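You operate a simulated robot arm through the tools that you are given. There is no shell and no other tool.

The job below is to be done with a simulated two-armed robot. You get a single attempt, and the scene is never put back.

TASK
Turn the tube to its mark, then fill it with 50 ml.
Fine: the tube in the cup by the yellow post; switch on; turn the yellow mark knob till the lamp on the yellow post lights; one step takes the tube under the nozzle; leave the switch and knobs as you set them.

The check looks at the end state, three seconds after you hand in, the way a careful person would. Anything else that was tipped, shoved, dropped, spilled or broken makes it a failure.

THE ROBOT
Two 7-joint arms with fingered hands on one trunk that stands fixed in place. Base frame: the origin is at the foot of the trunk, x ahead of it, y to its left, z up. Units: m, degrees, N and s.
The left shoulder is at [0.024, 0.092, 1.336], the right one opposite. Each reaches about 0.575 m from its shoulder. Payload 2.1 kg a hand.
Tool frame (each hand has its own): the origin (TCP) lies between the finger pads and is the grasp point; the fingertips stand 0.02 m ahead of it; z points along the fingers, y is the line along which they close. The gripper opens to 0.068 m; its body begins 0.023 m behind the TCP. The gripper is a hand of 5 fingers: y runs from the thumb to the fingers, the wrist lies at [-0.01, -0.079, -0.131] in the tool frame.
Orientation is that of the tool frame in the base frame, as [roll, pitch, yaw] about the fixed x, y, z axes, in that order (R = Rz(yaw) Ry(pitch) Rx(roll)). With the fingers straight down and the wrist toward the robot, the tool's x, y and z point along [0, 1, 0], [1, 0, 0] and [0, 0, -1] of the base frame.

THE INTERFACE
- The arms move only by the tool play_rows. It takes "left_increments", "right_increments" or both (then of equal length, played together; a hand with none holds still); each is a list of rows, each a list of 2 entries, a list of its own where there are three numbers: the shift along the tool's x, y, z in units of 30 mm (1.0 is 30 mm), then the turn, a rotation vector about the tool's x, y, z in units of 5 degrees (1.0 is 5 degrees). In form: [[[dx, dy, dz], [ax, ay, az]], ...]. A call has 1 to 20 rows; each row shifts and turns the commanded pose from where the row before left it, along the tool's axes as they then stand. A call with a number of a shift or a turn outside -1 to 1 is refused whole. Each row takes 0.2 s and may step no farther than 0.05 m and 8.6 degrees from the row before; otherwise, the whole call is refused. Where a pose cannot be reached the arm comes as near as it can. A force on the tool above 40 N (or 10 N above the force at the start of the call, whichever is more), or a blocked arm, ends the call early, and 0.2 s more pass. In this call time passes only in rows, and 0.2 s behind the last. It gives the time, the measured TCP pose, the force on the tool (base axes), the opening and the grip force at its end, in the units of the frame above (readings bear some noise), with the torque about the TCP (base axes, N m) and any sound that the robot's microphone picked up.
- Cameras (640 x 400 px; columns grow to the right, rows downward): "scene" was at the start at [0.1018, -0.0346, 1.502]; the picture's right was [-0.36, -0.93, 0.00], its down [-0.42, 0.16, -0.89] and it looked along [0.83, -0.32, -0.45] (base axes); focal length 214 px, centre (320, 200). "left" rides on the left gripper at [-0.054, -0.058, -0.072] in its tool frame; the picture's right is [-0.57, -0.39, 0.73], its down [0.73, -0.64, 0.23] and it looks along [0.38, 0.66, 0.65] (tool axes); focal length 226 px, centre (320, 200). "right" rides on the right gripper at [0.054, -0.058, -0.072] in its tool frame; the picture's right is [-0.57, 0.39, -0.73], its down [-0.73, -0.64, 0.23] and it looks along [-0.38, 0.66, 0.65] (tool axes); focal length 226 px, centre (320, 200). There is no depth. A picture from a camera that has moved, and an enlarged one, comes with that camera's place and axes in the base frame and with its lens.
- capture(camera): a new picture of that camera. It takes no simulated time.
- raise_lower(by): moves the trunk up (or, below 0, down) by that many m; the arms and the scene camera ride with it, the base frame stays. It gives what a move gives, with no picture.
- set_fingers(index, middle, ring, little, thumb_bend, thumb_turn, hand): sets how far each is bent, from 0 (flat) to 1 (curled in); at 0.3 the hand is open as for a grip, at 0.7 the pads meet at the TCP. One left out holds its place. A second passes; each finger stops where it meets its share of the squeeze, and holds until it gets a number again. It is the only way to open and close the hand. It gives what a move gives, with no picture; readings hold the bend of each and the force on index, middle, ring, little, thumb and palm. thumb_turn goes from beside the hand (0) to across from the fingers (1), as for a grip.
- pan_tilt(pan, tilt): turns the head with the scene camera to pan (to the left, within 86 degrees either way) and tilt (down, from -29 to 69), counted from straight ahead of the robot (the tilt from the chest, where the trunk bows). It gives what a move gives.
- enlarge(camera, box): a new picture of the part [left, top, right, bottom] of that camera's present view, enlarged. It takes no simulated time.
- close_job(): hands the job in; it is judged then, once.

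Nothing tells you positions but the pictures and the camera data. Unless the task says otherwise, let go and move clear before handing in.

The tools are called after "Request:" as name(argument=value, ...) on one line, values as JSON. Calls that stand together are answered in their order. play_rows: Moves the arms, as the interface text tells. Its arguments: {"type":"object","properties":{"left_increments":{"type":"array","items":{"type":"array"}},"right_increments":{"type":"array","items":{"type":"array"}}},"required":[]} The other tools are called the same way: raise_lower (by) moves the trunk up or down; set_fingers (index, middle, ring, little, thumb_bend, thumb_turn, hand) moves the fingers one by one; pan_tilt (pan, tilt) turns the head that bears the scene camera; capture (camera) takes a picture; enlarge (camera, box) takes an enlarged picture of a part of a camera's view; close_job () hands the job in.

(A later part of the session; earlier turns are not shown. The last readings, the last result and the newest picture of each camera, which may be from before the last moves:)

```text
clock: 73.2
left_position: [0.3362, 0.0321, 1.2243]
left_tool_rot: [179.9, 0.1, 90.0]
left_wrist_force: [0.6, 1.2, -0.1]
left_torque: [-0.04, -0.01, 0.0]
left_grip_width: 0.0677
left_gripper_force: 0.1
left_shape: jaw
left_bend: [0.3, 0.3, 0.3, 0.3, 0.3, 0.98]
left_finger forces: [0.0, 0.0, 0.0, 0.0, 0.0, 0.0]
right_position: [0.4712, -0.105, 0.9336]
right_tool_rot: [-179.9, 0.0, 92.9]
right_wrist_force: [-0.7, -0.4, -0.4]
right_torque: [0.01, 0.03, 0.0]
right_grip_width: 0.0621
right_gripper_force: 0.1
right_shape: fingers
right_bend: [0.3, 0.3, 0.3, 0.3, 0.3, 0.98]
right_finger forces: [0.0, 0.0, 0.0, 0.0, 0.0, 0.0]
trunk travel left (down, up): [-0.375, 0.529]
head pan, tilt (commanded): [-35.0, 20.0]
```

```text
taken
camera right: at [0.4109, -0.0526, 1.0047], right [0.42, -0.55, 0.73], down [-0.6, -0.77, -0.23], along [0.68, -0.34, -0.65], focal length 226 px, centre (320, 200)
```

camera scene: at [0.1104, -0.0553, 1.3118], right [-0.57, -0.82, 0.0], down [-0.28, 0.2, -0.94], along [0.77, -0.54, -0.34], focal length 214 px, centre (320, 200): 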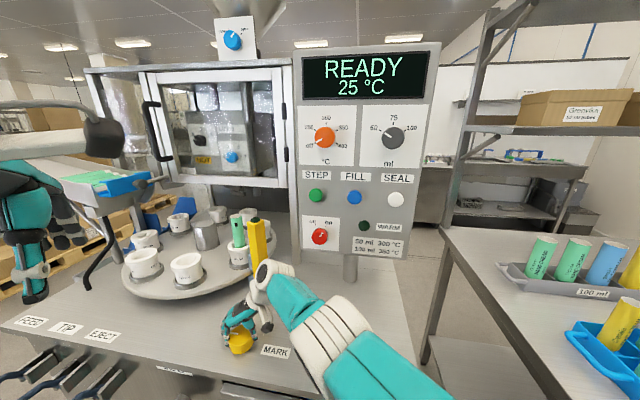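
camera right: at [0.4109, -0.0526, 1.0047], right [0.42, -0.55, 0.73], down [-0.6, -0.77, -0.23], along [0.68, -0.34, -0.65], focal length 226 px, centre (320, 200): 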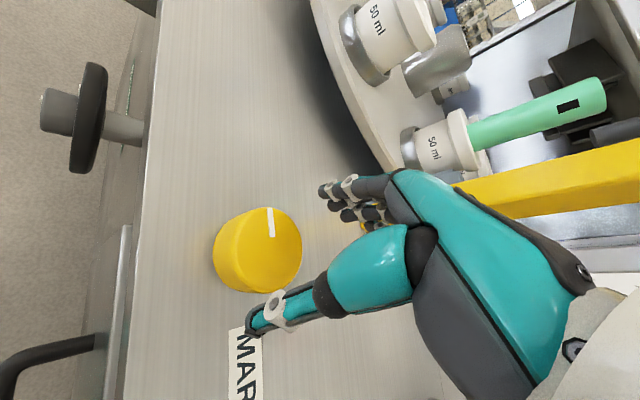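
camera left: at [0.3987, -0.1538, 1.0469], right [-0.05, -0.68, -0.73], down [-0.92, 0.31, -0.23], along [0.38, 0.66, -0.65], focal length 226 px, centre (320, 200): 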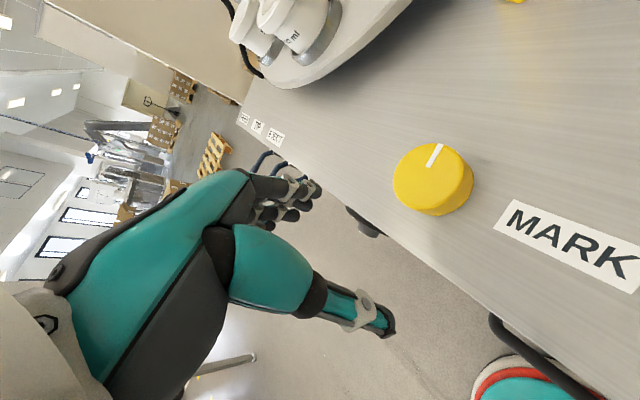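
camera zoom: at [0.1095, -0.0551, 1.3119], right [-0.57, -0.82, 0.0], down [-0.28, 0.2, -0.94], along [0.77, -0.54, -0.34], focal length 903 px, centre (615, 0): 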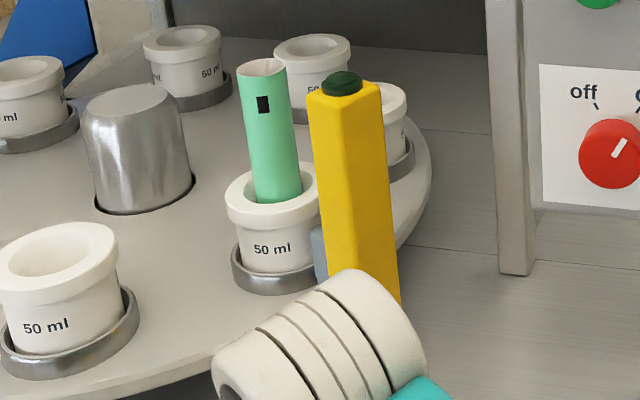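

The knob stayed put and the hand is aligned above it. I'll lower, grip, and turn on in small steps.

Request:
play_rows(right_increments=[[[0, 0, 0.4], [0, 0, 0]], [[0, 0, 0.4], [0, 0, 0]], [[0, 0, 0.3], [0, 0, 0]], [[0, 0, 0.22], [0, 0, 0]]])

Request:
set_fingers(hand="right", index=0.7, middle=0.7, thumb_bend=0.7)

Request:
play_rows(right_increments=[[[0, 0, 0], [0, 0, -0.8]], [[0, 0, 0], [0, 0, -0.8]], [[0, 0, 0], [0, 0, -0.8]]])

Request:
enlarge(camera="scene", box=[215, 200, 285, 295])

Request:
play_rows(right_increments=[[[0, 0, 0], [0, 0, -0.6]], [[0, 0, 0], [0, 0, -0.6]]])

Request:
enlarge(camera="scene", box=[215, 200, 285, 295])

```text
clock: 74.2
left_position: [0.3368, 0.0318, 1.2234]
left_tool_rot: [180.0, 0.1, 90.0]
left_wrist_force: [0.3, -0.1, -0.1]
left_torque: [-0.02, 0.02, -0.01]
left_grip_width: 0.0676
left_gripper_force: 0.1
left_shape: jaw
left_bend: [0.3, 0.3, 0.3, 0.3, 0.3, 0.98]
left_finger forces: [0.0, 0.1, 0.0, 0.0, 0.0, 0.0]
right_position: [0.472, -0.1044, 0.8946]
right_tool_rot: [180.0, -0.1, 93.2]
right_wrist_force: [0.1, -0.6, 0.0]
right_torque: [-0.03, 0.02, 0.0]
right_grip_width: 0.0622
right_gripper_force: 0.1
right_shape: fingers
right_bend: [0.3, 0.3, 0.3, 0.3, 0.3, 0.98]
right_finger forces: [0.0, 0.0, 0.0, 0.0, 0.0, 0.1]
trunk travel left (down, up): [-0.375, 0.529]
head pan, tilt (commanded): [-35.0, 20.0]
```

```text
clock: 75.2
left_position: [0.3368, 0.0323, 1.2239]
left_tool_rot: [-179.9, 0.0, 89.9]
left_wrist_force: [-0.4, -0.7, 0.2]
left_torque: [0.0, 0.0, 0.0]
left_grip_width: 0.0678
left_gripper_force: 0.0
left_shape: jaw
left_bend: [0.3, 0.3, 0.3, 0.3, 0.3, 0.98]
left_finger forces: [0.0, 0.0, 0.1, 0.0, 0.1, 0.1]
right_position: [0.4718, -0.1043, 0.8934]
right_tool_rot: [-180.0, -0.1, 93.1]
right_wrist_force: [7.4, -1.8, 3.3]
right_torque: [0.0, -0.26, -0.01]
right_grip_width: 0.0383
right_gripper_force: 16.3
right_shape: fingers
right_bend: [0.43, 0.49, 0.3, 0.3, 0.46, 0.97]
right_finger forces: [11.3, 7.3, 0.1, 0.0, 12.9, 0.1]
trunk travel left (down, up): [-0.375, 0.529]
head pan, tilt (commanded): [-35.0, 20.0]
```

```text
clock: 76.0
left_position: [0.3373, 0.031, 1.2251]
left_tool_rot: [-179.9, 0.0, 90.0]
left_wrist_force: [0.1, 0.3, 0.3]
left_torque: [-0.03, 0.01, 0.01]
left_grip_width: 0.0678
left_gripper_force: 0.1
left_shape: jaw
left_bend: [0.3, 0.3, 0.3, 0.3, 0.3, 0.98]
left_finger forces: [0.0, 0.0, 0.0, 0.0, 0.0, 0.0]
right_position: [0.4719, -0.1043, 0.894]
right_tool_rot: [-179.9, -0.1, 105.0]
right_wrist_force: [8.1, -1.1, 8.2]
right_torque: [0.02, -0.24, -0.01]
right_grip_width: 0.0385
right_gripper_force: 15.5
right_shape: fingers
right_bend: [0.43, 0.49, 0.3, 0.3, 0.46, 0.96]
right_finger forces: [11.9, 7.6, 0.0, 0.0, 12.8, 0.1]
trunk travel left (down, up): [-0.375, 0.529]
head pan, tilt (commanded): [-35.0, 20.0]
```

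```text
4.21 times, centred on (250, 248) of scene
camera zoom: at [0.1101, -0.0552, 1.3119], right [-0.57, -0.82, 0.0], down [-0.28, 0.2, -0.94], along [0.77, -0.54, -0.34], focal length 903 px, centre (615, 0)
```

zoom: 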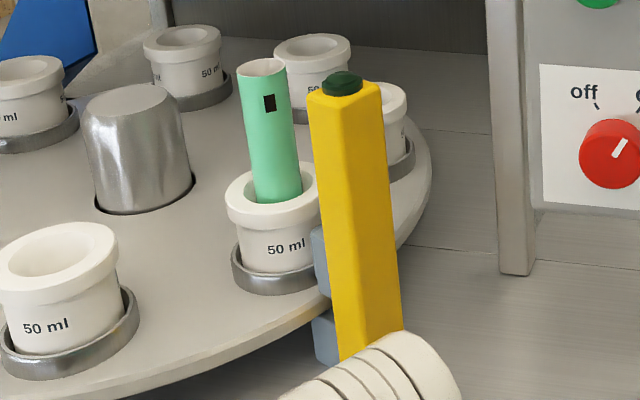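

```text
clock: 76.6
left_position: [0.3367, 0.0314, 1.2239]
left_tool_rot: [-179.8, 0.0, 90.0]
left_wrist_force: [0.0, 0.8, 0.6]
left_torque: [0.0, 0.0, -0.02]
left_grip_width: 0.0677
left_gripper_force: 0.1
left_shape: jaw
left_bend: [0.3, 0.3, 0.3, 0.3, 0.3, 0.98]
left_finger forces: [0.0, 0.0, 0.1, 0.0, 0.1, 0.0]
right_position: [0.4722, -0.1035, 0.8927]
right_tool_rot: [179.9, -0.1, 111.1]
right_wrist_force: [7.2, -1.0, 5.2]
right_torque: [0.07, -0.25, -0.01]
right_grip_width: 0.0385
right_gripper_force: 16.0
right_shape: fingers
right_bend: [0.43, 0.49, 0.3, 0.3, 0.46, 0.97]
right_finger forces: [11.3, 7.5, 0.0, 0.0, 13.3, 0.0]
trunk travel left (down, up): [-0.375, 0.529]
head pan, tilt (commanded): [-35.0, 20.0]
```

```text
4.21 times, centred on (250, 248) of scene
camera zoom: at [0.11, -0.0552, 1.3119], right [-0.57, -0.82, 0.0], down [-0.28, 0.2, -0.94], along [0.77, -0.54, -0.34], focal length 903 px, centre (615, 0)
```

zoom: 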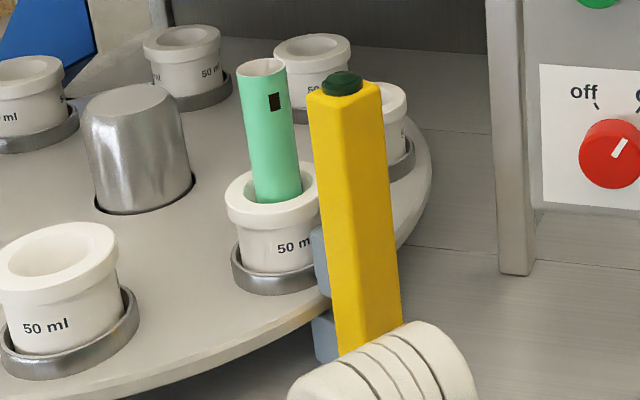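

The mark is now right of centre and moving toward the post. I'll go in 4° steps.

Request:
play_rows(right_increments=[[[0, 0, 0], [0, 0, -0.4]], [[0, 0, 0], [0, 0, -0.4]]])

Request:
enlarge(camera="scene", box=[215, 200, 285, 295])

Request:
play_rows(right_increments=[[[0, 0, 0], [0, 0, -0.4]], [[0, 0, 0], [0, 0, -0.4]]])

Request:
enlarge(camera="scene", box=[215, 200, 285, 295])

Request:
play_rows(right_increments=[[[0, 0, 0], [0, 0, -0.4]], [[0, 0, 0], [0, 0, -0.4]]])

Request:
enlarge(camera="scene", box=[215, 200, 285, 295])

Request:
play_rows(right_increments=[[[0, 0, 0], [0, 0, -0.4]], [[0, 0, 0], [0, 0, -0.4]]])

Request:
enlarge(camera="scene", box=[215, 200, 285, 295])

```text
clock: 77.2
left_position: [0.3376, 0.0319, 1.223]
left_tool_rot: [-179.9, 0.0, 90.0]
left_wrist_force: [0.2, -0.4, -0.1]
left_torque: [0.01, 0.0, 0.01]
left_grip_width: 0.0679
left_gripper_force: 0.0
left_shape: jaw
left_bend: [0.3, 0.3, 0.3, 0.3, 0.3, 0.98]
left_finger forces: [0.0, 0.0, 0.0, 0.0, 0.1, 0.1]
right_position: [0.4715, -0.1038, 0.8931]
right_tool_rot: [-179.9, -0.1, 115.1]
right_wrist_force: [7.0, 0.6, 6.4]
right_torque: [0.04, -0.27, -0.02]
right_grip_width: 0.0383
right_gripper_force: 16.2
right_shape: fingers
right_bend: [0.43, 0.49, 0.3, 0.3, 0.46, 0.97]
right_finger forces: [11.4, 7.5, 0.1, 0.1, 13.0, 0.0]
trunk travel left (down, up): [-0.375, 0.529]
head pan, tilt (commanded): [-35.0, 20.0]
```

```text
4.21 times, centred on (250, 248) of scene
camera zoom: at [0.11, -0.0551, 1.3119], right [-0.57, -0.82, 0.0], down [-0.28, 0.2, -0.94], along [0.77, -0.54, -0.34], focal length 903 px, centre (615, 0)
```

zoom: 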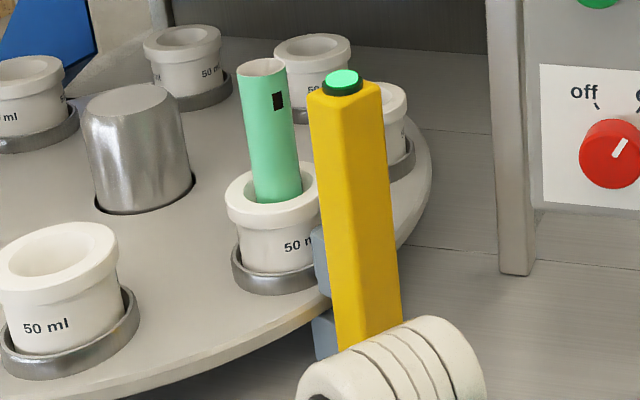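

```text
clock: 77.8
left_position: [0.3373, 0.0315, 1.2252]
left_tool_rot: [-179.9, 0.1, 90.0]
left_wrist_force: [-0.4, -0.1, 0.1]
left_torque: [0.01, -0.02, 0.0]
left_grip_width: 0.0677
left_gripper_force: 0.1
left_shape: jaw
left_bend: [0.3, 0.3, 0.3, 0.3, 0.3, 0.98]
left_finger forces: [0.0, 0.0, 0.1, 0.0, 0.0, 0.1]
right_position: [0.4707, -0.1045, 0.8927]
right_tool_rot: [-180.0, -0.1, 119.1]
right_wrist_force: [7.7, 0.0, 7.7]
right_torque: [0.08, -0.26, 0.02]
right_grip_width: 0.0385
right_gripper_force: 15.6
right_shape: fingers
right_bend: [0.43, 0.49, 0.3, 0.3, 0.49, 0.97]
right_finger forces: [11.0, 7.8, 0.0, 0.1, 13.3, 0.0]
trunk travel left (down, up): [-0.375, 0.529]
head pan, tilt (commanded): [-35.0, 20.0]
```

```text
4.21 times, centred on (250, 248) of scene
camera zoom: at [0.11, -0.0551, 1.3119], right [-0.57, -0.82, 0.0], down [-0.28, 0.2, -0.94], along [0.77, -0.54, -0.34], focal length 903 px, centre (615, 0)
```

zoom: 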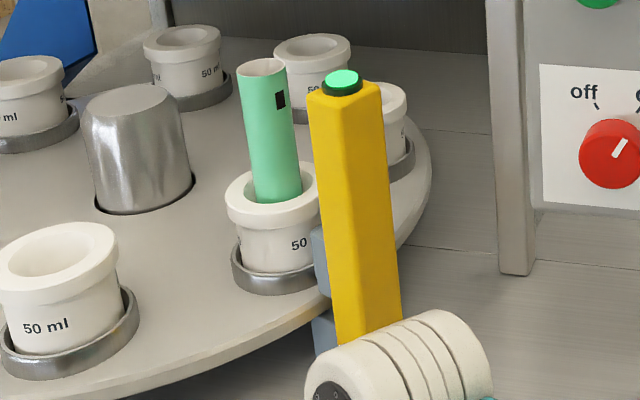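

```text
clock: 78.4
left_position: [0.3378, 0.0324, 1.2227]
left_tool_rot: [-179.9, 0.0, 90.0]
left_wrist_force: [-0.3, 0.2, 0.4]
left_torque: [-0.03, -0.02, -0.01]
left_grip_width: 0.0676
left_gripper_force: 0.1
left_shape: jaw
left_bend: [0.3, 0.3, 0.3, 0.3, 0.3, 0.98]
left_finger forces: [0.0, 0.0, 0.1, 0.0, 0.0, 0.0]
right_position: [0.4714, -0.1047, 0.8939]
right_tool_rot: [180.0, -0.1, 123.1]
right_wrist_force: [6.8, 0.7, 6.5]
right_torque: [0.06, -0.26, -0.02]
right_grip_width: 0.0385
right_gripper_force: 16.1
right_shape: fingers
right_bend: [0.43, 0.49, 0.3, 0.3, 0.49, 0.97]
right_finger forces: [11.0, 7.5, 0.1, 0.0, 13.1, 0.0]
trunk travel left (down, up): [-0.375, 0.529]
head pan, tilt (commanded): [-35.0, 20.0]
```

```text
4.21 times, centred on (250, 248) of scene
camera zoom: at [0.11, -0.055, 1.3119], right [-0.57, -0.82, 0.0], down [-0.28, 0.2, -0.94], along [0.77, -0.54, -0.34], focal length 903 px, centre (615, 0)
```

zoom: 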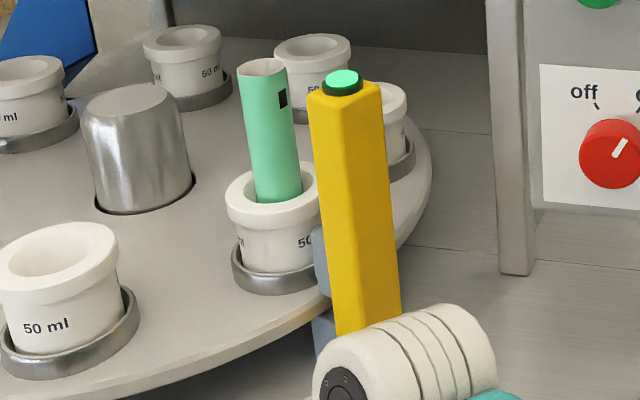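

```text
clock: 79.0
left_position: [0.3376, 0.0313, 1.2238]
left_tool_rot: [-179.9, 0.0, 90.1]
left_wrist_force: [0.3, 0.0, -0.8]
left_torque: [-0.01, -0.01, -0.02]
left_grip_width: 0.0677
left_gripper_force: 0.0
left_shape: jaw
left_bend: [0.3, 0.3, 0.3, 0.3, 0.3, 0.98]
left_finger forces: [0.0, 0.0, 0.0, 0.0, 0.1, 0.1]
right_position: [0.472, -0.1029, 0.8914]
right_tool_rot: [-180.0, 0.0, 127.2]
right_wrist_force: [6.6, 0.5, 6.3]
right_torque: [0.08, -0.23, 0.01]
right_grip_width: 0.0385
right_gripper_force: 16.1
right_shape: fingers
right_bend: [0.43, 0.49, 0.3, 0.3, 0.49, 0.97]
right_finger forces: [11.0, 7.6, 0.0, 0.1, 13.2, 0.0]
trunk travel left (down, up): [-0.375, 0.529]
head pan, tilt (commanded): [-35.0, 20.0]
```

```text
4.21 times, centred on (250, 248) of scene
camera zoom: at [0.11, -0.055, 1.3119], right [-0.57, -0.82, 0.0], down [-0.28, 0.2, -0.94], along [0.77, -0.54, -0.34], focal length 903 px, centre (615, 0)
```

zoom: 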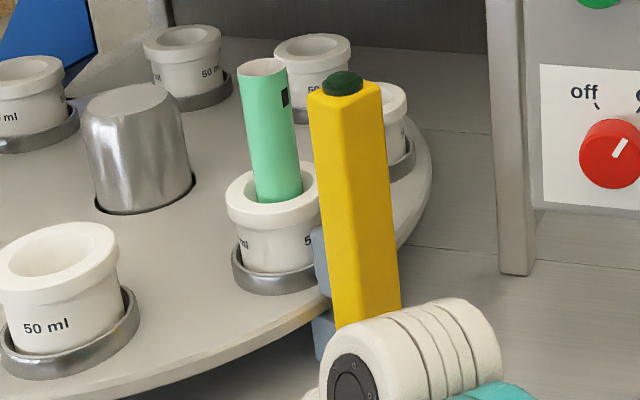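

The lamp lit at yaw 115–123° and went out at 127°, so the middle is about 119°. I'll turn back 8° to sit in the centre of the lit window.

Request:
play_rows(right_increments=[[[0, 0, 0], [0, 0, 0.4]], [[0, 0, 0], [0, 0, 0.4]], [[0, 0, 0], [0, 0, 0.4]], [[0, 0, 0], [0, 0, 0.4]]])

Request:
enlarge(camera="scene", box=[215, 200, 285, 295])

```text
clock: 80.0
left_position: [0.3374, 0.0304, 1.2241]
left_tool_rot: [-179.9, 0.0, 89.9]
left_wrist_force: [-0.3, 0.4, -0.5]
left_torque: [0.01, 0.02, -0.01]
left_grip_width: 0.0679
left_gripper_force: 0.2
left_shape: jaw
left_bend: [0.3, 0.3, 0.3, 0.3, 0.3, 0.98]
left_finger forces: [0.0, 0.0, 0.0, 0.1, 0.0, 0.0]
right_position: [0.473, -0.1035, 0.8939]
right_tool_rot: [-179.9, -0.1, 119.1]
right_wrist_force: [5.9, 0.5, 6.1]
right_torque: [0.07, -0.24, 0.05]
right_grip_width: 0.0386
right_gripper_force: 15.5
right_shape: fingers
right_bend: [0.43, 0.49, 0.3, 0.3, 0.49, 0.97]
right_finger forces: [10.8, 7.5, 0.0, 0.0, 13.2, 0.0]
trunk travel left (down, up): [-0.375, 0.529]
head pan, tilt (commanded): [-35.0, 20.0]
```

```text
4.21 times, centred on (250, 248) of scene
camera zoom: at [0.1099, -0.055, 1.3119], right [-0.57, -0.82, 0.0], down [-0.28, 0.2, -0.94], along [0.77, -0.54, -0.34], focal length 903 px, centre (615, 0)
```

zoom: 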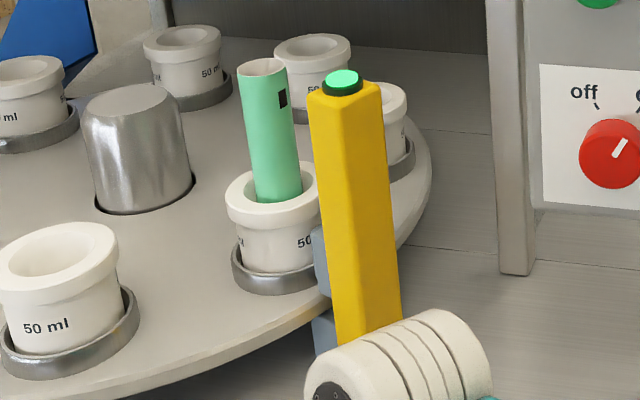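

The lamp is lit, but the tube sits near the far edge of the window because of slack in the grip. I'll turn another 3.5° back to centre it.

Request:
play_rows(right_increments=[[[0, 0, 0], [0, 0, 0.35]], [[0, 0, 0], [0, 0, 0.35]]])

Request:
enlarge(camera="scene", box=[215, 200, 285, 295])

```text
clock: 80.6
left_position: [0.3372, 0.032, 1.2217]
left_tool_rot: [180.0, 0.0, 90.1]
left_wrist_force: [-0.5, 0.4, 0.6]
left_torque: [-0.02, 0.0, 0.01]
left_grip_width: 0.0677
left_gripper_force: 0.0
left_shape: jaw
left_bend: [0.3, 0.3, 0.3, 0.3, 0.3, 0.98]
left_finger forces: [0.0, 0.0, 0.0, 0.0, 0.0, 0.1]
right_position: [0.4721, -0.1046, 0.8926]
right_tool_rot: [-180.0, 0.0, 115.5]
right_wrist_force: [6.9, 0.5, 6.4]
right_torque: [0.09, -0.19, 0.0]
right_grip_width: 0.0386
right_gripper_force: 16.0
right_shape: fingers
right_bend: [0.43, 0.49, 0.3, 0.3, 0.49, 0.97]
right_finger forces: [11.0, 7.4, 0.1, 0.0, 12.9, 0.0]
trunk travel left (down, up): [-0.375, 0.529]
head pan, tilt (commanded): [-35.0, 20.0]
```

```text
4.21 times, centred on (250, 248) of scene
camera zoom: at [0.1099, -0.0549, 1.3119], right [-0.57, -0.82, 0.0], down [-0.28, 0.2, -0.94], along [0.77, -0.54, -0.34], focal length 903 px, centre (615, 0)
```

zoom: 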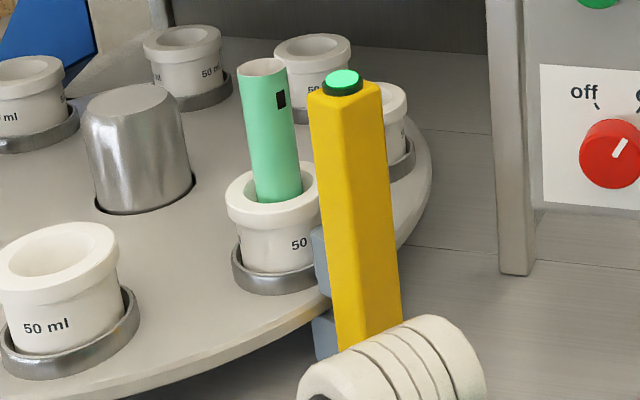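

The tube now matches the mid-window picture and the lamp is lit. I'll release the knob, lift straight up, and check that the lamp stays on.

Request:
set_fingers(hand="right", index=0.3, middle=0.3, thumb_bend=0.3)

Request:
play_rows(right_increments=[[[0, 0, -0.4], [0, 0, 0]], [[0, 0, -0.8], [0, 0, 0]], [[0, 0, -1], [0, 0, 0]], [[0, 0, -1], [0, 0, 0]]])

Request:
enlarge(camera="scene", box=[215, 200, 285, 295])

Request:
capture(camera="scene")

```text
clock: 81.6
left_position: [0.3368, 0.0307, 1.2243]
left_tool_rot: [-180.0, 0.1, 90.0]
left_wrist_force: [-0.1, -0.9, -0.7]
left_torque: [0.01, -0.01, 0.0]
left_grip_width: 0.0677
left_gripper_force: 0.1
left_shape: jaw
left_bend: [0.3, 0.3, 0.3, 0.3, 0.3, 0.98]
left_finger forces: [0.0, 0.0, 0.0, 0.0, 0.0, 0.0]
right_position: [0.4703, -0.1045, 0.893]
right_tool_rot: [180.0, -0.1, 115.6]
right_wrist_force: [0.3, 0.6, -0.1]
right_torque: [0.02, -0.02, -0.04]
right_grip_width: 0.0619
right_gripper_force: 0.0
right_shape: fingers
right_bend: [0.3, 0.3, 0.3, 0.3, 0.3, 0.98]
right_finger forces: [0.1, 0.0, 0.0, 0.1, 0.0, 0.1]
trunk travel left (down, up): [-0.375, 0.529]
head pan, tilt (commanded): [-35.0, 20.0]
```

```text
clock: 82.6
left_position: [0.3375, 0.0311, 1.2238]
left_tool_rot: [180.0, 0.1, 90.0]
left_wrist_force: [0.2, -0.5, -0.1]
left_torque: [0.0, 0.04, 0.04]
left_grip_width: 0.0676
left_gripper_force: 0.0
left_shape: jaw
left_bend: [0.3, 0.3, 0.3, 0.3, 0.3, 0.98]
left_finger forces: [0.1, 0.1, 0.0, 0.1, 0.0, 0.0]
right_position: [0.4696, -0.1033, 0.9906]
right_tool_rot: [179.9, -0.2, 115.6]
right_wrist_force: [-0.6, 0.3, -0.3]
right_torque: [0.01, 0.0, 0.0]
right_grip_width: 0.0621
right_gripper_force: 0.1
right_shape: fingers
right_bend: [0.3, 0.3, 0.3, 0.3, 0.3, 0.98]
right_finger forces: [0.0, 0.1, 0.0, 0.0, 0.0, 0.0]
trunk travel left (down, up): [-0.375, 0.529]
head pan, tilt (commanded): [-35.0, 20.0]
```

```text
4.21 times, centred on (250, 248) of scene
camera zoom: at [0.1095, -0.0551, 1.3119], right [-0.57, -0.82, 0.0], down [-0.28, 0.2, -0.94], along [0.77, -0.54, -0.34], focal length 903 px, centre (615, 0)
```

zoom: 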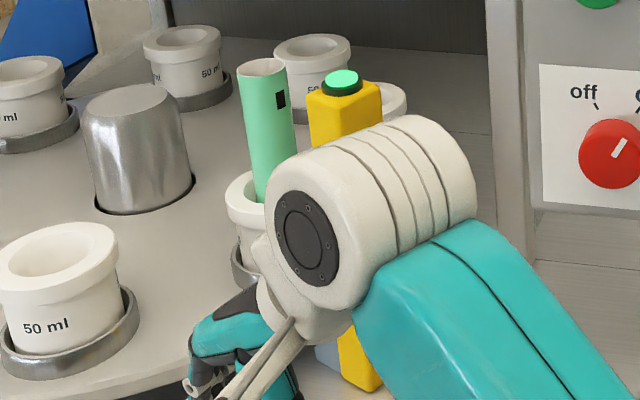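

```text
taken
camera scene: at [0.1095, -0.0551, 1.3119], right [-0.57, -0.82, 0.0], down [-0.28, 0.2, -0.94], along [0.77, -0.54, -0.34], focal length 214 px, centre (320, 200)
```

scene: 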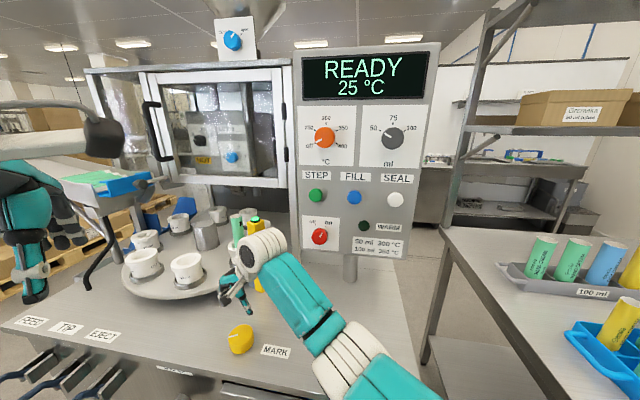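

The lamp stays lit and everything is in place. I'll move the right hand back toward the panel and point it at the STEP button again.

Request:
play_rows(right_increments=[[[-0.426, -0.732, -0.619], [0, 0, 0]], [[-0.426, -0.732, -0.619], [0, 0, 0]], [[-0.426, -0.732, -0.619], [0, 0, 0]], [[-0.426, -0.732, -0.619], [0, 0, 0]], [[-0.426, -0.732, -0.619], [0, 0, 0]], [[-0.426, -0.732, -0.619], [0, 0, 0]], [[-0.426, -0.732, -0.619], [0, 0, 0]], [[0, 0, 0], [0, 0, 0.78]], [[0, 0, 0], [0, 0, 0.78]], [[0, 0, 0], [0, 0, 0.78]], [[0, 0, 0], [0, 0, 0.78]]])

Request:
play_rows(right_increments=[[[0, 0, 0], [-0.689, -0.983, 0]], [[0, 0, 0], [-0.689, -0.983, 0]], [[0, 0, 0], [-0.689, -0.983, 0]], [[0, 0, 0], [-0.689, -0.983, 0]], [[0, 0, 0], [-0.689, -0.983, 0]], [[0, 0, 0], [-0.689, -0.983, 0]], [[0, 0, 0], [-0.689, -0.983, 0]], [[0, 0, 0], [-0.689, -0.983, 0]], [[0, 0, 0], [-0.689, -0.983, 0]], [[0, 0, 0], [-0.689, -0.983, 0]], [[0, 0, 0], [-0.689, -0.983, 0]], [[0, 0, 0], [-0.689, -0.983, 0]], [[0, 0, 0], [-0.689, -0.983, 0]], [[0, 0, 0], [-0.689, -0.983, 0]], [[0, 0, 0], [-0.689, -0.983, 0]]])

Request:
capture(camera="scene")

Request:
capture(camera="right")

```text
clock: 85.0
left_position: [0.3363, 0.0315, 1.2246]
left_tool_rot: [179.9, -0.1, 90.0]
left_wrist_force: [-0.2, -0.1, 0.3]
left_torque: [-0.01, 0.01, 0.01]
left_grip_width: 0.0678
left_gripper_force: 0.1
left_shape: jaw
left_bend: [0.3, 0.3, 0.3, 0.3, 0.3, 0.98]
left_finger forces: [0.0, 0.0, 0.0, 0.0, 0.1, 0.0]
right_position: [0.3713, -0.2512, 1.1183]
right_tool_rot: [180.0, -0.2, 100.0]
right_wrist_force: [0.5, -0.2, 0.7]
right_torque: [0.01, 0.0, 0.0]
right_grip_width: 0.0622
right_gripper_force: 0.0
right_shape: fingers
right_bend: [0.3, 0.3, 0.3, 0.3, 0.3, 0.98]
right_finger forces: [0.0, 0.0, 0.0, 0.1, 0.0, 0.0]
trunk travel left (down, up): [-0.375, 0.529]
head pan, tilt (commanded): [-35.0, 20.0]
```

```text
clock: 88.2
left_position: [0.3375, 0.0311, 1.2251]
left_tool_rot: [180.0, 0.0, 90.1]
left_wrist_force: [-0.3, 0.2, 0.5]
left_torque: [0.02, -0.01, 0.03]
left_grip_width: 0.0677
left_gripper_force: 0.1
left_shape: jaw
left_bend: [0.3, 0.3, 0.3, 0.3, 0.3, 0.98]
left_finger forces: [0.0, 0.0, 0.0, 0.0, 0.1, 0.0]
right_position: [0.3713, -0.2517, 1.1202]
right_tool_rot: [89.9, 55.1, 44.8]
right_wrist_force: [-0.6, -0.8, 0.3]
right_torque: [0.0, -0.02, 0.01]
right_grip_width: 0.0623
right_gripper_force: 0.1
right_shape: fingers
right_bend: [0.3, 0.3, 0.3, 0.3, 0.3, 0.98]
right_finger forces: [0.0, 0.0, 0.0, 0.0, 0.0, 0.1]
trunk travel left (down, up): [-0.375, 0.529]
head pan, tilt (commanded): [-35.0, 20.0]
```

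```text
taken
camera scene: at [0.1095, -0.0552, 1.3119], right [-0.57, -0.82, 0.0], down [-0.28, 0.2, -0.94], along [0.77, -0.54, -0.34], focal length 214 px, centre (320, 200)
```

scene: 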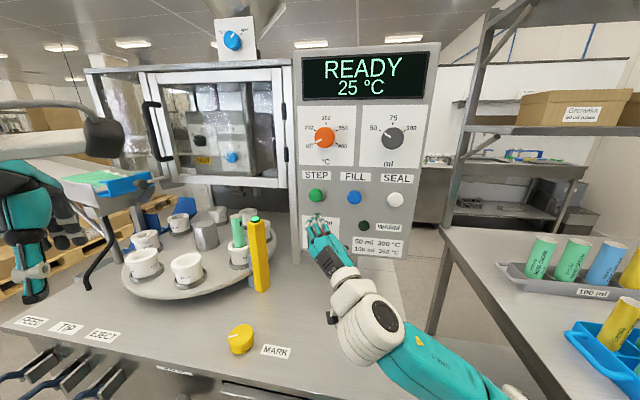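

```text
taken
camera right: at [0.3091, -0.2122, 1.041], right [-0.52, 0.51, 0.68], down [-0.51, -0.83, 0.23], along [0.69, -0.22, 0.69], focal length 226 px, centre (320, 200)
```

right: 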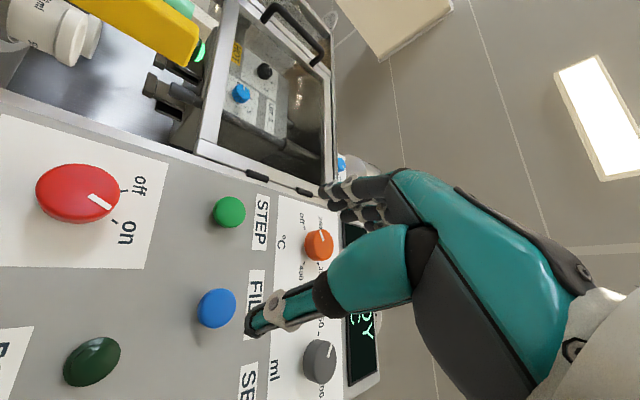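

The hand points at the panel again and the lamp is still lit. I'll form a closed "beak" with index, middle and thumb, curling ring and little away, to press the button.

Request:
set_fingers(hand="right", index=0.7, middle=0.7, ring=1.0, little=1.0, thumb_bend=0.7)

Request:
capture(camera="right")

Request:
enlarge(camera="right", box=[200, 150, 400, 310])

Request:
enlarge(camera="scene", box=[290, 180, 390, 290])

```text
clock: 89.2
left_position: [0.3369, 0.0331, 1.2239]
left_tool_rot: [180.0, 0.0, 90.0]
left_wrist_force: [0.5, 1.4, 0.3]
left_torque: [0.0, -0.02, 0.03]
left_grip_width: 0.0677
left_gripper_force: 0.0
left_shape: jaw
left_bend: [0.3, 0.3, 0.3, 0.3, 0.3, 0.98]
left_finger forces: [0.1, 0.0, 0.0, 0.0, 0.0, 0.0]
right_position: [0.3708, -0.2516, 1.1197]
right_tool_rot: [90.0, 54.8, 44.8]
right_wrist_force: [-0.1, 0.4, 0.0]
right_torque: [0.01, -0.02, -0.03]
right_grip_width: 0.0
right_gripper_force: 0.1
right_shape: fingers
right_bend: [0.7, 0.7, 1.0, 1.0, 0.7, 0.98]
right_finger forces: [0.0, 0.0, 0.1, 0.1, 0.1, 0.0]
trunk travel left (down, up): [-0.375, 0.529]
head pan, tilt (commanded): [-35.0, 20.0]
```

```text
taken
camera right: at [0.3091, -0.2121, 1.0412], right [-0.52, 0.51, 0.69], down [-0.51, -0.83, 0.23], along [0.69, -0.23, 0.69], focal length 226 px, centre (320, 200)
```

right: 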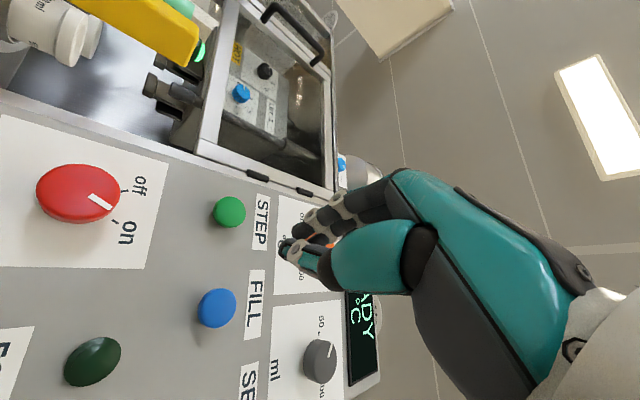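

```text
2.50 times, centred on (300, 230) of right
camera zoom: at [0.3091, -0.2121, 1.0412], right [-0.52, 0.51, 0.69], down [-0.51, -0.83, 0.23], along [0.69, -0.23, 0.69], focal length 565 px, centre (370, 125)
```

zoom: 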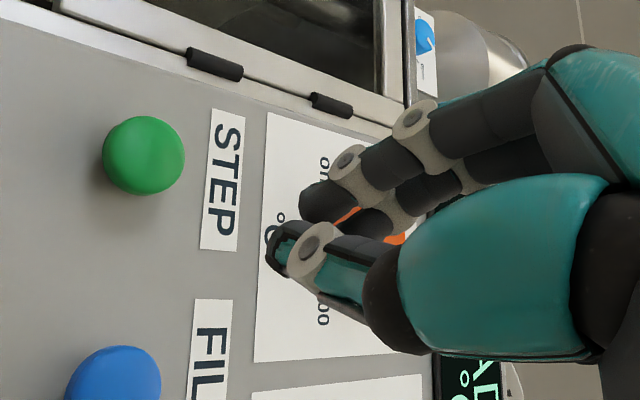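

```text
3.64 times, centred on (340, 235) of scene
camera zoom: at [0.1095, -0.0552, 1.3119], right [-0.57, -0.82, 0.0], down [-0.28, 0.2, -0.94], along [0.77, -0.54, -0.34], focal length 780 px, centre (247, 73)
```

zoom: 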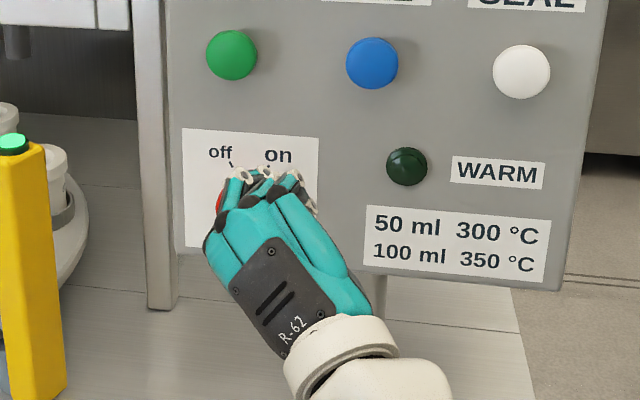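

The beak is ready with its tip about 2–3 cm ahead of the TCP. I'll move it in front of the STEP button, still about 4 cm short.

Request:
play_rows(right_increments=[[[0.07, 0.466, 0.7], [0, 0, 0]], [[0.07, 0.466, 0.7], [0, 0, 0]], [[0.07, 0.466, 0.7], [0, 0, 0]], [[0.07, 0.466, 0.7], [0, 0, 0]]])

Request:
enlarge(camera="right", box=[180, 170, 340, 300])

Request:
enlarge(camera="scene", box=[280, 150, 380, 260])

```text
clock: 90.2
left_position: [0.3371, 0.0307, 1.2241]
left_tool_rot: [-180.0, 0.0, 90.0]
left_wrist_force: [-0.2, -1.2, 0.1]
left_torque: [0.0, 0.01, 0.0]
left_grip_width: 0.0677
left_gripper_force: 0.0
left_shape: jaw
left_bend: [0.3, 0.3, 0.3, 0.3, 0.3, 0.98]
left_finger forces: [0.0, 0.0, 0.0, 0.0, 0.1, 0.1]
right_position: [0.4677, -0.2741, 1.1455]
right_tool_rot: [89.9, 54.9, 44.9]
right_wrist_force: [-0.5, -0.1, 0.4]
right_torque: [-0.03, 0.01, 0.0]
right_grip_width: 0.0002
right_gripper_force: 0.0
right_shape: fingers
right_bend: [0.7, 0.7, 1.0, 1.0, 0.7, 0.98]
right_finger forces: [0.0, 0.0, 0.0, 0.0, 0.0, 0.0]
trunk travel left (down, up): [-0.375, 0.529]
head pan, tilt (commanded): [-35.0, 20.0]
```

```text
3.08 times, centred on (260, 235) of right
camera zoom: at [0.405, -0.2359, 1.0665], right [-0.52, 0.51, 0.69], down [-0.51, -0.83, 0.23], along [0.69, -0.23, 0.69], focal length 696 px, centre (505, 92)
```

zoom: 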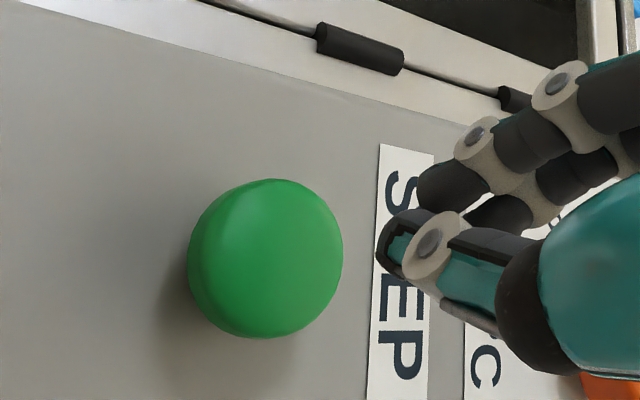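

```text
3.64 times, centred on (330, 205) of scene
camera zoom: at [0.1096, -0.0552, 1.3119], right [-0.57, -0.82, 0.0], down [-0.28, 0.2, -0.94], along [0.77, -0.54, -0.34], focal length 780 px, centre (284, 182)
```

zoom: 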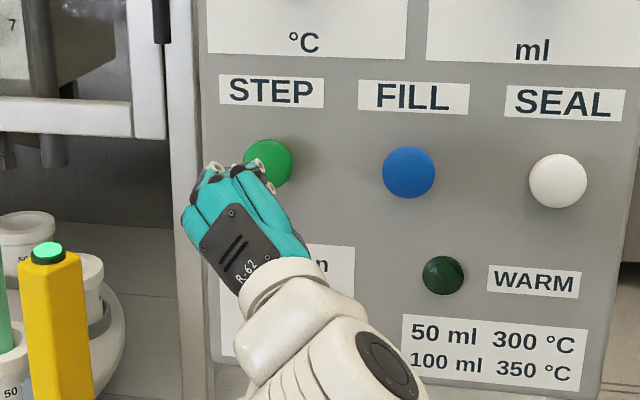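

The STEP button is on axis, about 71 mm ahead of the TCP and roughly 45 mm from the beak tip. I'll approach to just short of contact, checking the force.

Request:
play_rows(right_increments=[[[0, 0, 0.4], [0, 0, 0]], [[0, 0, 0.4], [0, 0, 0]], [[0, 0, 0.3], [0, 0, 0]], [[0, 0, 0.15], [0, 0, 0]]])

Request:
enlarge(camera="right", box=[200, 170, 360, 300])

Request:
enlarge(camera="scene", box=[280, 150, 380, 260])

```text
clock: 91.2
left_position: [0.3372, 0.0324, 1.2247]
left_tool_rot: [180.0, 0.0, 90.1]
left_wrist_force: [-0.5, 0.1, 0.0]
left_torque: [0.0, -0.01, 0.01]
left_grip_width: 0.0678
left_gripper_force: 0.0
left_shape: jaw
left_bend: [0.3, 0.3, 0.3, 0.3, 0.3, 0.98]
left_finger forces: [0.1, 0.0, 0.0, 0.0, 0.0, 0.0]
right_position: [0.4928, -0.3009, 1.1439]
right_tool_rot: [89.9, 55.0, 44.8]
right_wrist_force: [0.5, 0.0, 0.4]
right_torque: [-0.02, 0.0, 0.01]
right_grip_width: 0.0002
right_gripper_force: 0.1
right_shape: fingers
right_bend: [0.7, 0.7, 1.0, 1.0, 0.7, 0.98]
right_finger forces: [0.1, 0.0, 0.0, 0.1, 0.0, 0.1]
trunk travel left (down, up): [-0.375, 0.529]
head pan, tilt (commanded): [-35.0, 20.0]
```

```text
3.08 times, centred on (280, 235) of right
camera zoom: at [0.4311, -0.2623, 1.066], right [-0.52, 0.51, 0.69], down [-0.51, -0.83, 0.23], along [0.69, -0.23, 0.69], focal length 696 px, centre (443, 92)
```

zoom: 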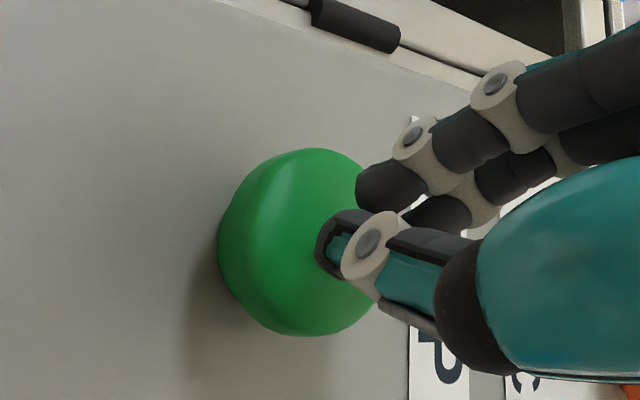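

```text
3.64 times, centred on (330, 205) of scene
camera zoom: at [0.1095, -0.0552, 1.3119], right [-0.57, -0.82, 0.0], down [-0.28, 0.2, -0.94], along [0.77, -0.54, -0.34], focal length 780 px, centre (284, 182)
```

zoom: 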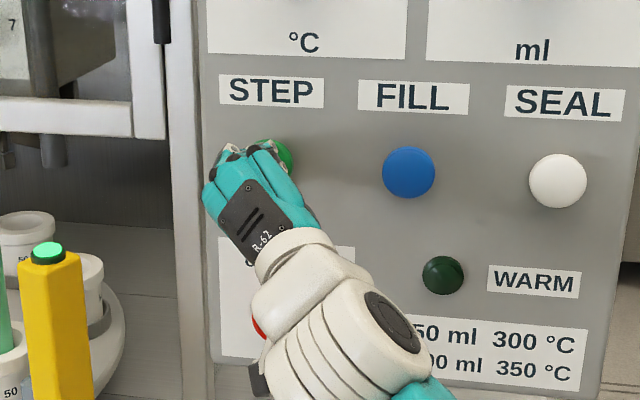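

The beak is 5–10 mm from the button with no contact yet. I'll press in gently with small steps.

Request:
play_rows(right_increments=[[[0, 0, 0.1], [0, 0, 0]], [[0, 0, 0.1], [0, 0, 0]], [[0, 0, 0.1], [0, 0, 0]], [[0, 0, 0.08], [0, 0, 0]]])

Request:
enlarge(camera="right", box=[200, 170, 360, 300])

Request:
capture(camera="scene")

```text
clock: 92.2
left_position: [0.3369, 0.0321, 1.2252]
left_tool_rot: [180.0, 0.1, 90.0]
left_wrist_force: [-0.1, 0.2, -0.3]
left_torque: [0.03, 0.03, -0.03]
left_grip_width: 0.068
left_gripper_force: 0.1
left_shape: jaw
left_bend: [0.3, 0.3, 0.3, 0.3, 0.3, 0.98]
left_finger forces: [0.0, 0.0, 0.1, 0.1, 0.1, 0.1]
right_position: [0.5011, -0.3094, 1.1433]
right_tool_rot: [90.1, 55.1, 45.1]
right_wrist_force: [-0.8, 1.2, -0.6]
right_torque: [0.02, -0.03, 0.03]
right_grip_width: 0.0001
right_gripper_force: 0.7
right_shape: fingers
right_bend: [0.7, 0.7, 1.0, 1.0, 0.7, 0.98]
right_finger forces: [0.1, 0.6, 0.0, 0.1, 0.5, 0.0]
trunk travel left (down, up): [-0.375, 0.529]
head pan, tilt (commanded): [-35.0, 20.0]
```

```text
3.08 times, centred on (280, 235) of right
camera zoom: at [0.439, -0.2704, 1.0665], right [-0.52, 0.51, 0.69], down [-0.51, -0.83, 0.23], along [0.69, -0.23, 0.69], focal length 696 px, centre (443, 92)
```

zoom: 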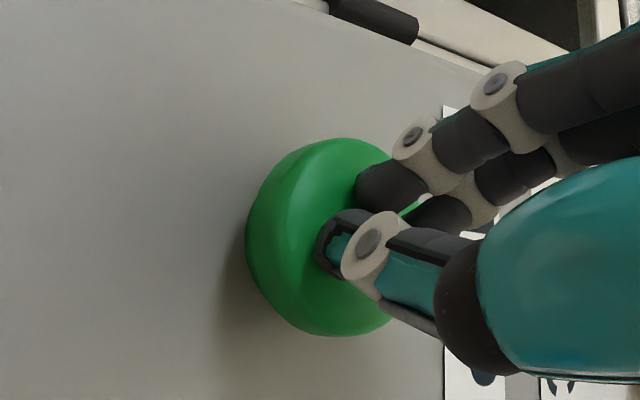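

```text
taken
camera scene: at [0.1094, -0.055, 1.3119], right [-0.57, -0.82, 0.0], down [-0.28, 0.2, -0.94], along [0.77, -0.54, -0.34], focal length 214 px, centre (320, 200)
```

scene: 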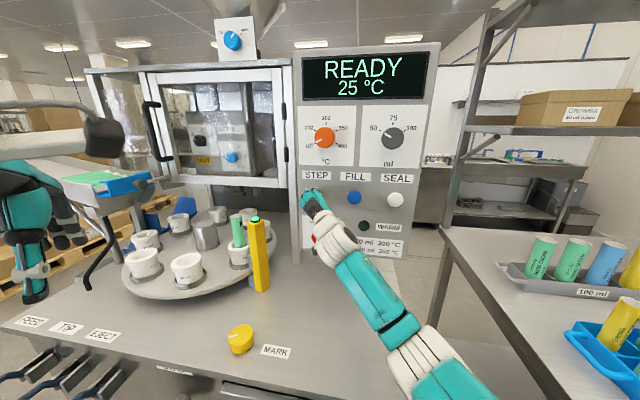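

Light contact has just been made (0.6 N). I'll press in a few millimetres at a time and watch the display and table.

Request:
play_rows(right_increments=[[[0, 0, 0.08], [0, 0, 0]], [[0, 0, 0.08], [0, 0, 0]]])

Request:
capture(camera="scene")

```text
clock: 92.8
left_position: [0.3367, 0.0317, 1.2232]
left_tool_rot: [-180.0, 0.1, 90.0]
left_wrist_force: [0.2, 0.3, 0.3]
left_torque: [0.02, -0.04, 0.0]
left_grip_width: 0.0676
left_gripper_force: 0.1
left_shape: jaw
left_bend: [0.3, 0.3, 0.3, 0.3, 0.3, 0.98]
left_finger forces: [0.1, 0.0, 0.1, 0.0, 0.0, 0.0]
right_position: [0.504, -0.3142, 1.1454]
right_tool_rot: [90.1, 55.0, 45.0]
right_wrist_force: [-2.0, 2.0, -1.0]
right_torque: [0.03, 0.03, -0.02]
right_grip_width: 0.0
right_gripper_force: 1.5
right_shape: fingers
right_bend: [0.7, 0.7, 1.0, 1.0, 0.7, 0.98]
right_finger forces: [0.3, 0.6, 0.0, 0.0, 2.1, 0.1]
trunk travel left (down, up): [-0.375, 0.529]
head pan, tilt (commanded): [-35.0, 20.0]
heard: click
```

```text
taken
camera scene: at [0.1092, -0.0548, 1.3119], right [-0.57, -0.82, 0.0], down [-0.28, 0.2, -0.94], along [0.77, -0.54, -0.34], focal length 214 px, centre (320, 200)
```

scene: 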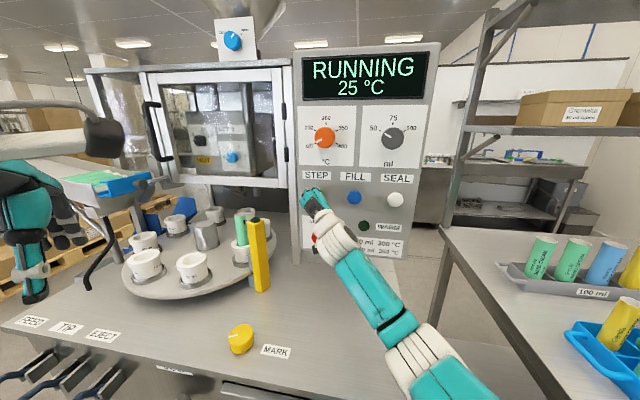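

A click was heard and the display shows RUNNING, so the table is stepping. I'll back off straight from the button so it isn't pressed twice.

Request:
play_rows(right_increments=[[[0, 0, -0.5], [0, 0, 0]], [[0, 0, -0.7], [0, 0, 0]], [[0, 0, -0.7], [0, 0, 0]], [[0, 0, -0.4], [0, 0, 0]]])

Request:
capture(camera="scene")

Request:
enlarge(camera="scene", box=[150, 170, 310, 300])

```text
clock: 93.8
left_position: [0.3379, 0.0319, 1.2244]
left_tool_rot: [180.0, 0.0, 90.0]
left_wrist_force: [-0.4, 0.3, -0.2]
left_torque: [-0.01, 0.02, -0.01]
left_grip_width: 0.0679
left_gripper_force: 0.2
left_shape: jaw
left_bend: [0.3, 0.3, 0.3, 0.3, 0.3, 0.98]
left_finger forces: [0.0, 0.0, 0.0, 0.1, 0.1, 0.0]
right_position: [0.4549, -0.2647, 1.1439]
right_tool_rot: [90.2, 54.9, 45.2]
right_wrist_force: [-0.9, -0.3, -0.1]
right_torque: [0.0, 0.0, -0.01]
right_grip_width: 0.0002
right_gripper_force: 0.1
right_shape: fingers
right_bend: [0.7, 0.7, 1.0, 1.0, 0.7, 0.98]
right_finger forces: [0.1, 0.1, 0.0, 0.0, 0.1, 0.0]
trunk travel left (down, up): [-0.375, 0.529]
head pan, tilt (commanded): [-35.0, 20.0]
```

```text
taken
camera scene: at [0.1095, -0.0552, 1.3119], right [-0.57, -0.82, 0.0], down [-0.28, 0.2, -0.94], along [0.77, -0.54, -0.34], focal length 214 px, centre (320, 200)
```

scene: 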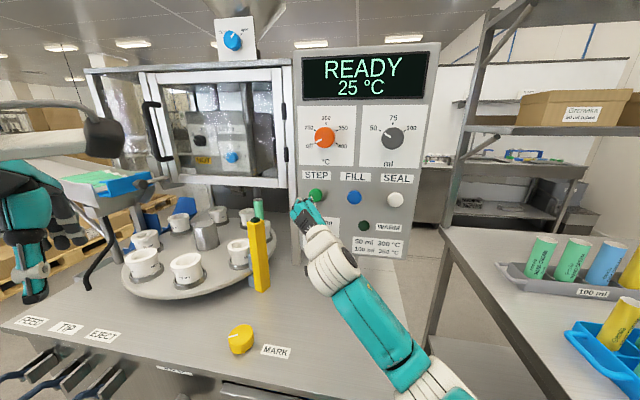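

```text
3.08 times, centred on (230, 235) of scene
camera zoom: at [0.1095, -0.0552, 1.3119], right [-0.57, -0.82, 0.0], down [-0.28, 0.2, -0.94], along [0.77, -0.54, -0.34], focal length 660 px, centre (597, 92)
```

zoom: 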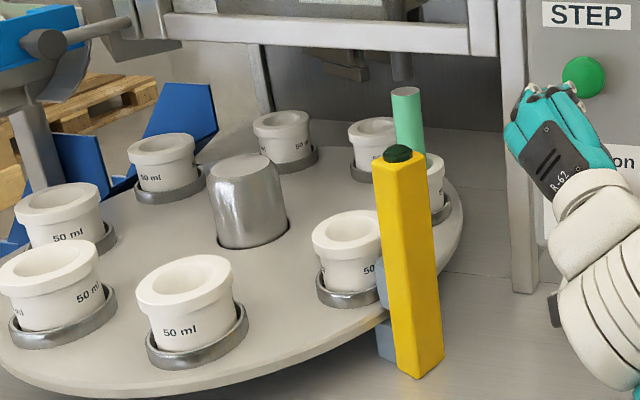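

The table stepped once and the display is READY again. I'll check that the tube is under the nozzle.

Request:
enlarge(camera="scene", box=[225, 160, 305, 250])

Request:
capture(camera="right")

Request:
enlarge(camera="scene", box=[295, 50, 435, 180])

```text
4.44 times, centred on (265, 205) of scene
camera zoom: at [0.1095, -0.0552, 1.3119], right [-0.57, -0.82, 0.0], down [-0.28, 0.2, -0.94], along [0.77, -0.54, -0.34], focal length 953 px, centre (564, 178)
```

zoom: 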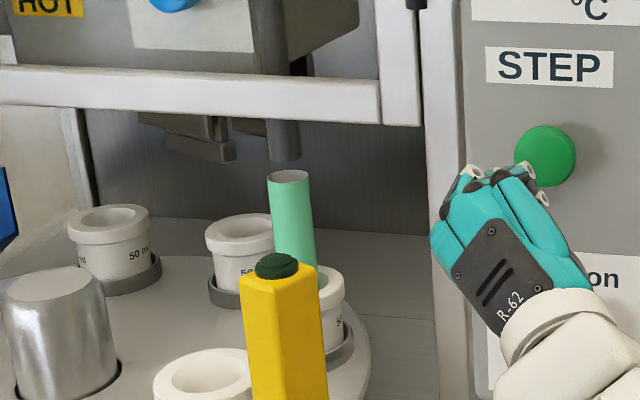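

```text
taken
camera right: at [0.3934, -0.2247, 1.0665], right [-0.52, 0.51, 0.69], down [-0.51, -0.83, 0.23], along [0.69, -0.23, 0.69], focal length 226 px, centre (320, 200)
```

right: 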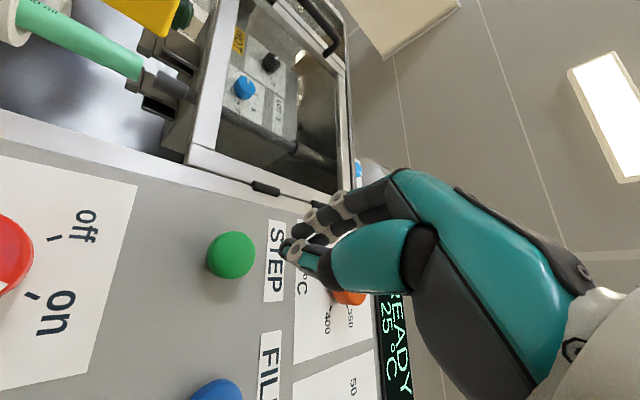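

```text
3.08 times, centred on (365, 115) of scene
camera zoom: at [0.1095, -0.0552, 1.3119], right [-0.57, -0.82, 0.0], down [-0.28, 0.2, -0.94], along [0.77, -0.54, -0.34], focal length 660 px, centre (182, 462)
```

zoom: 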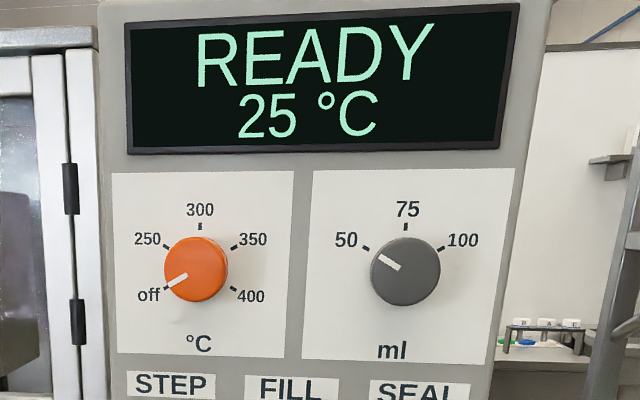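

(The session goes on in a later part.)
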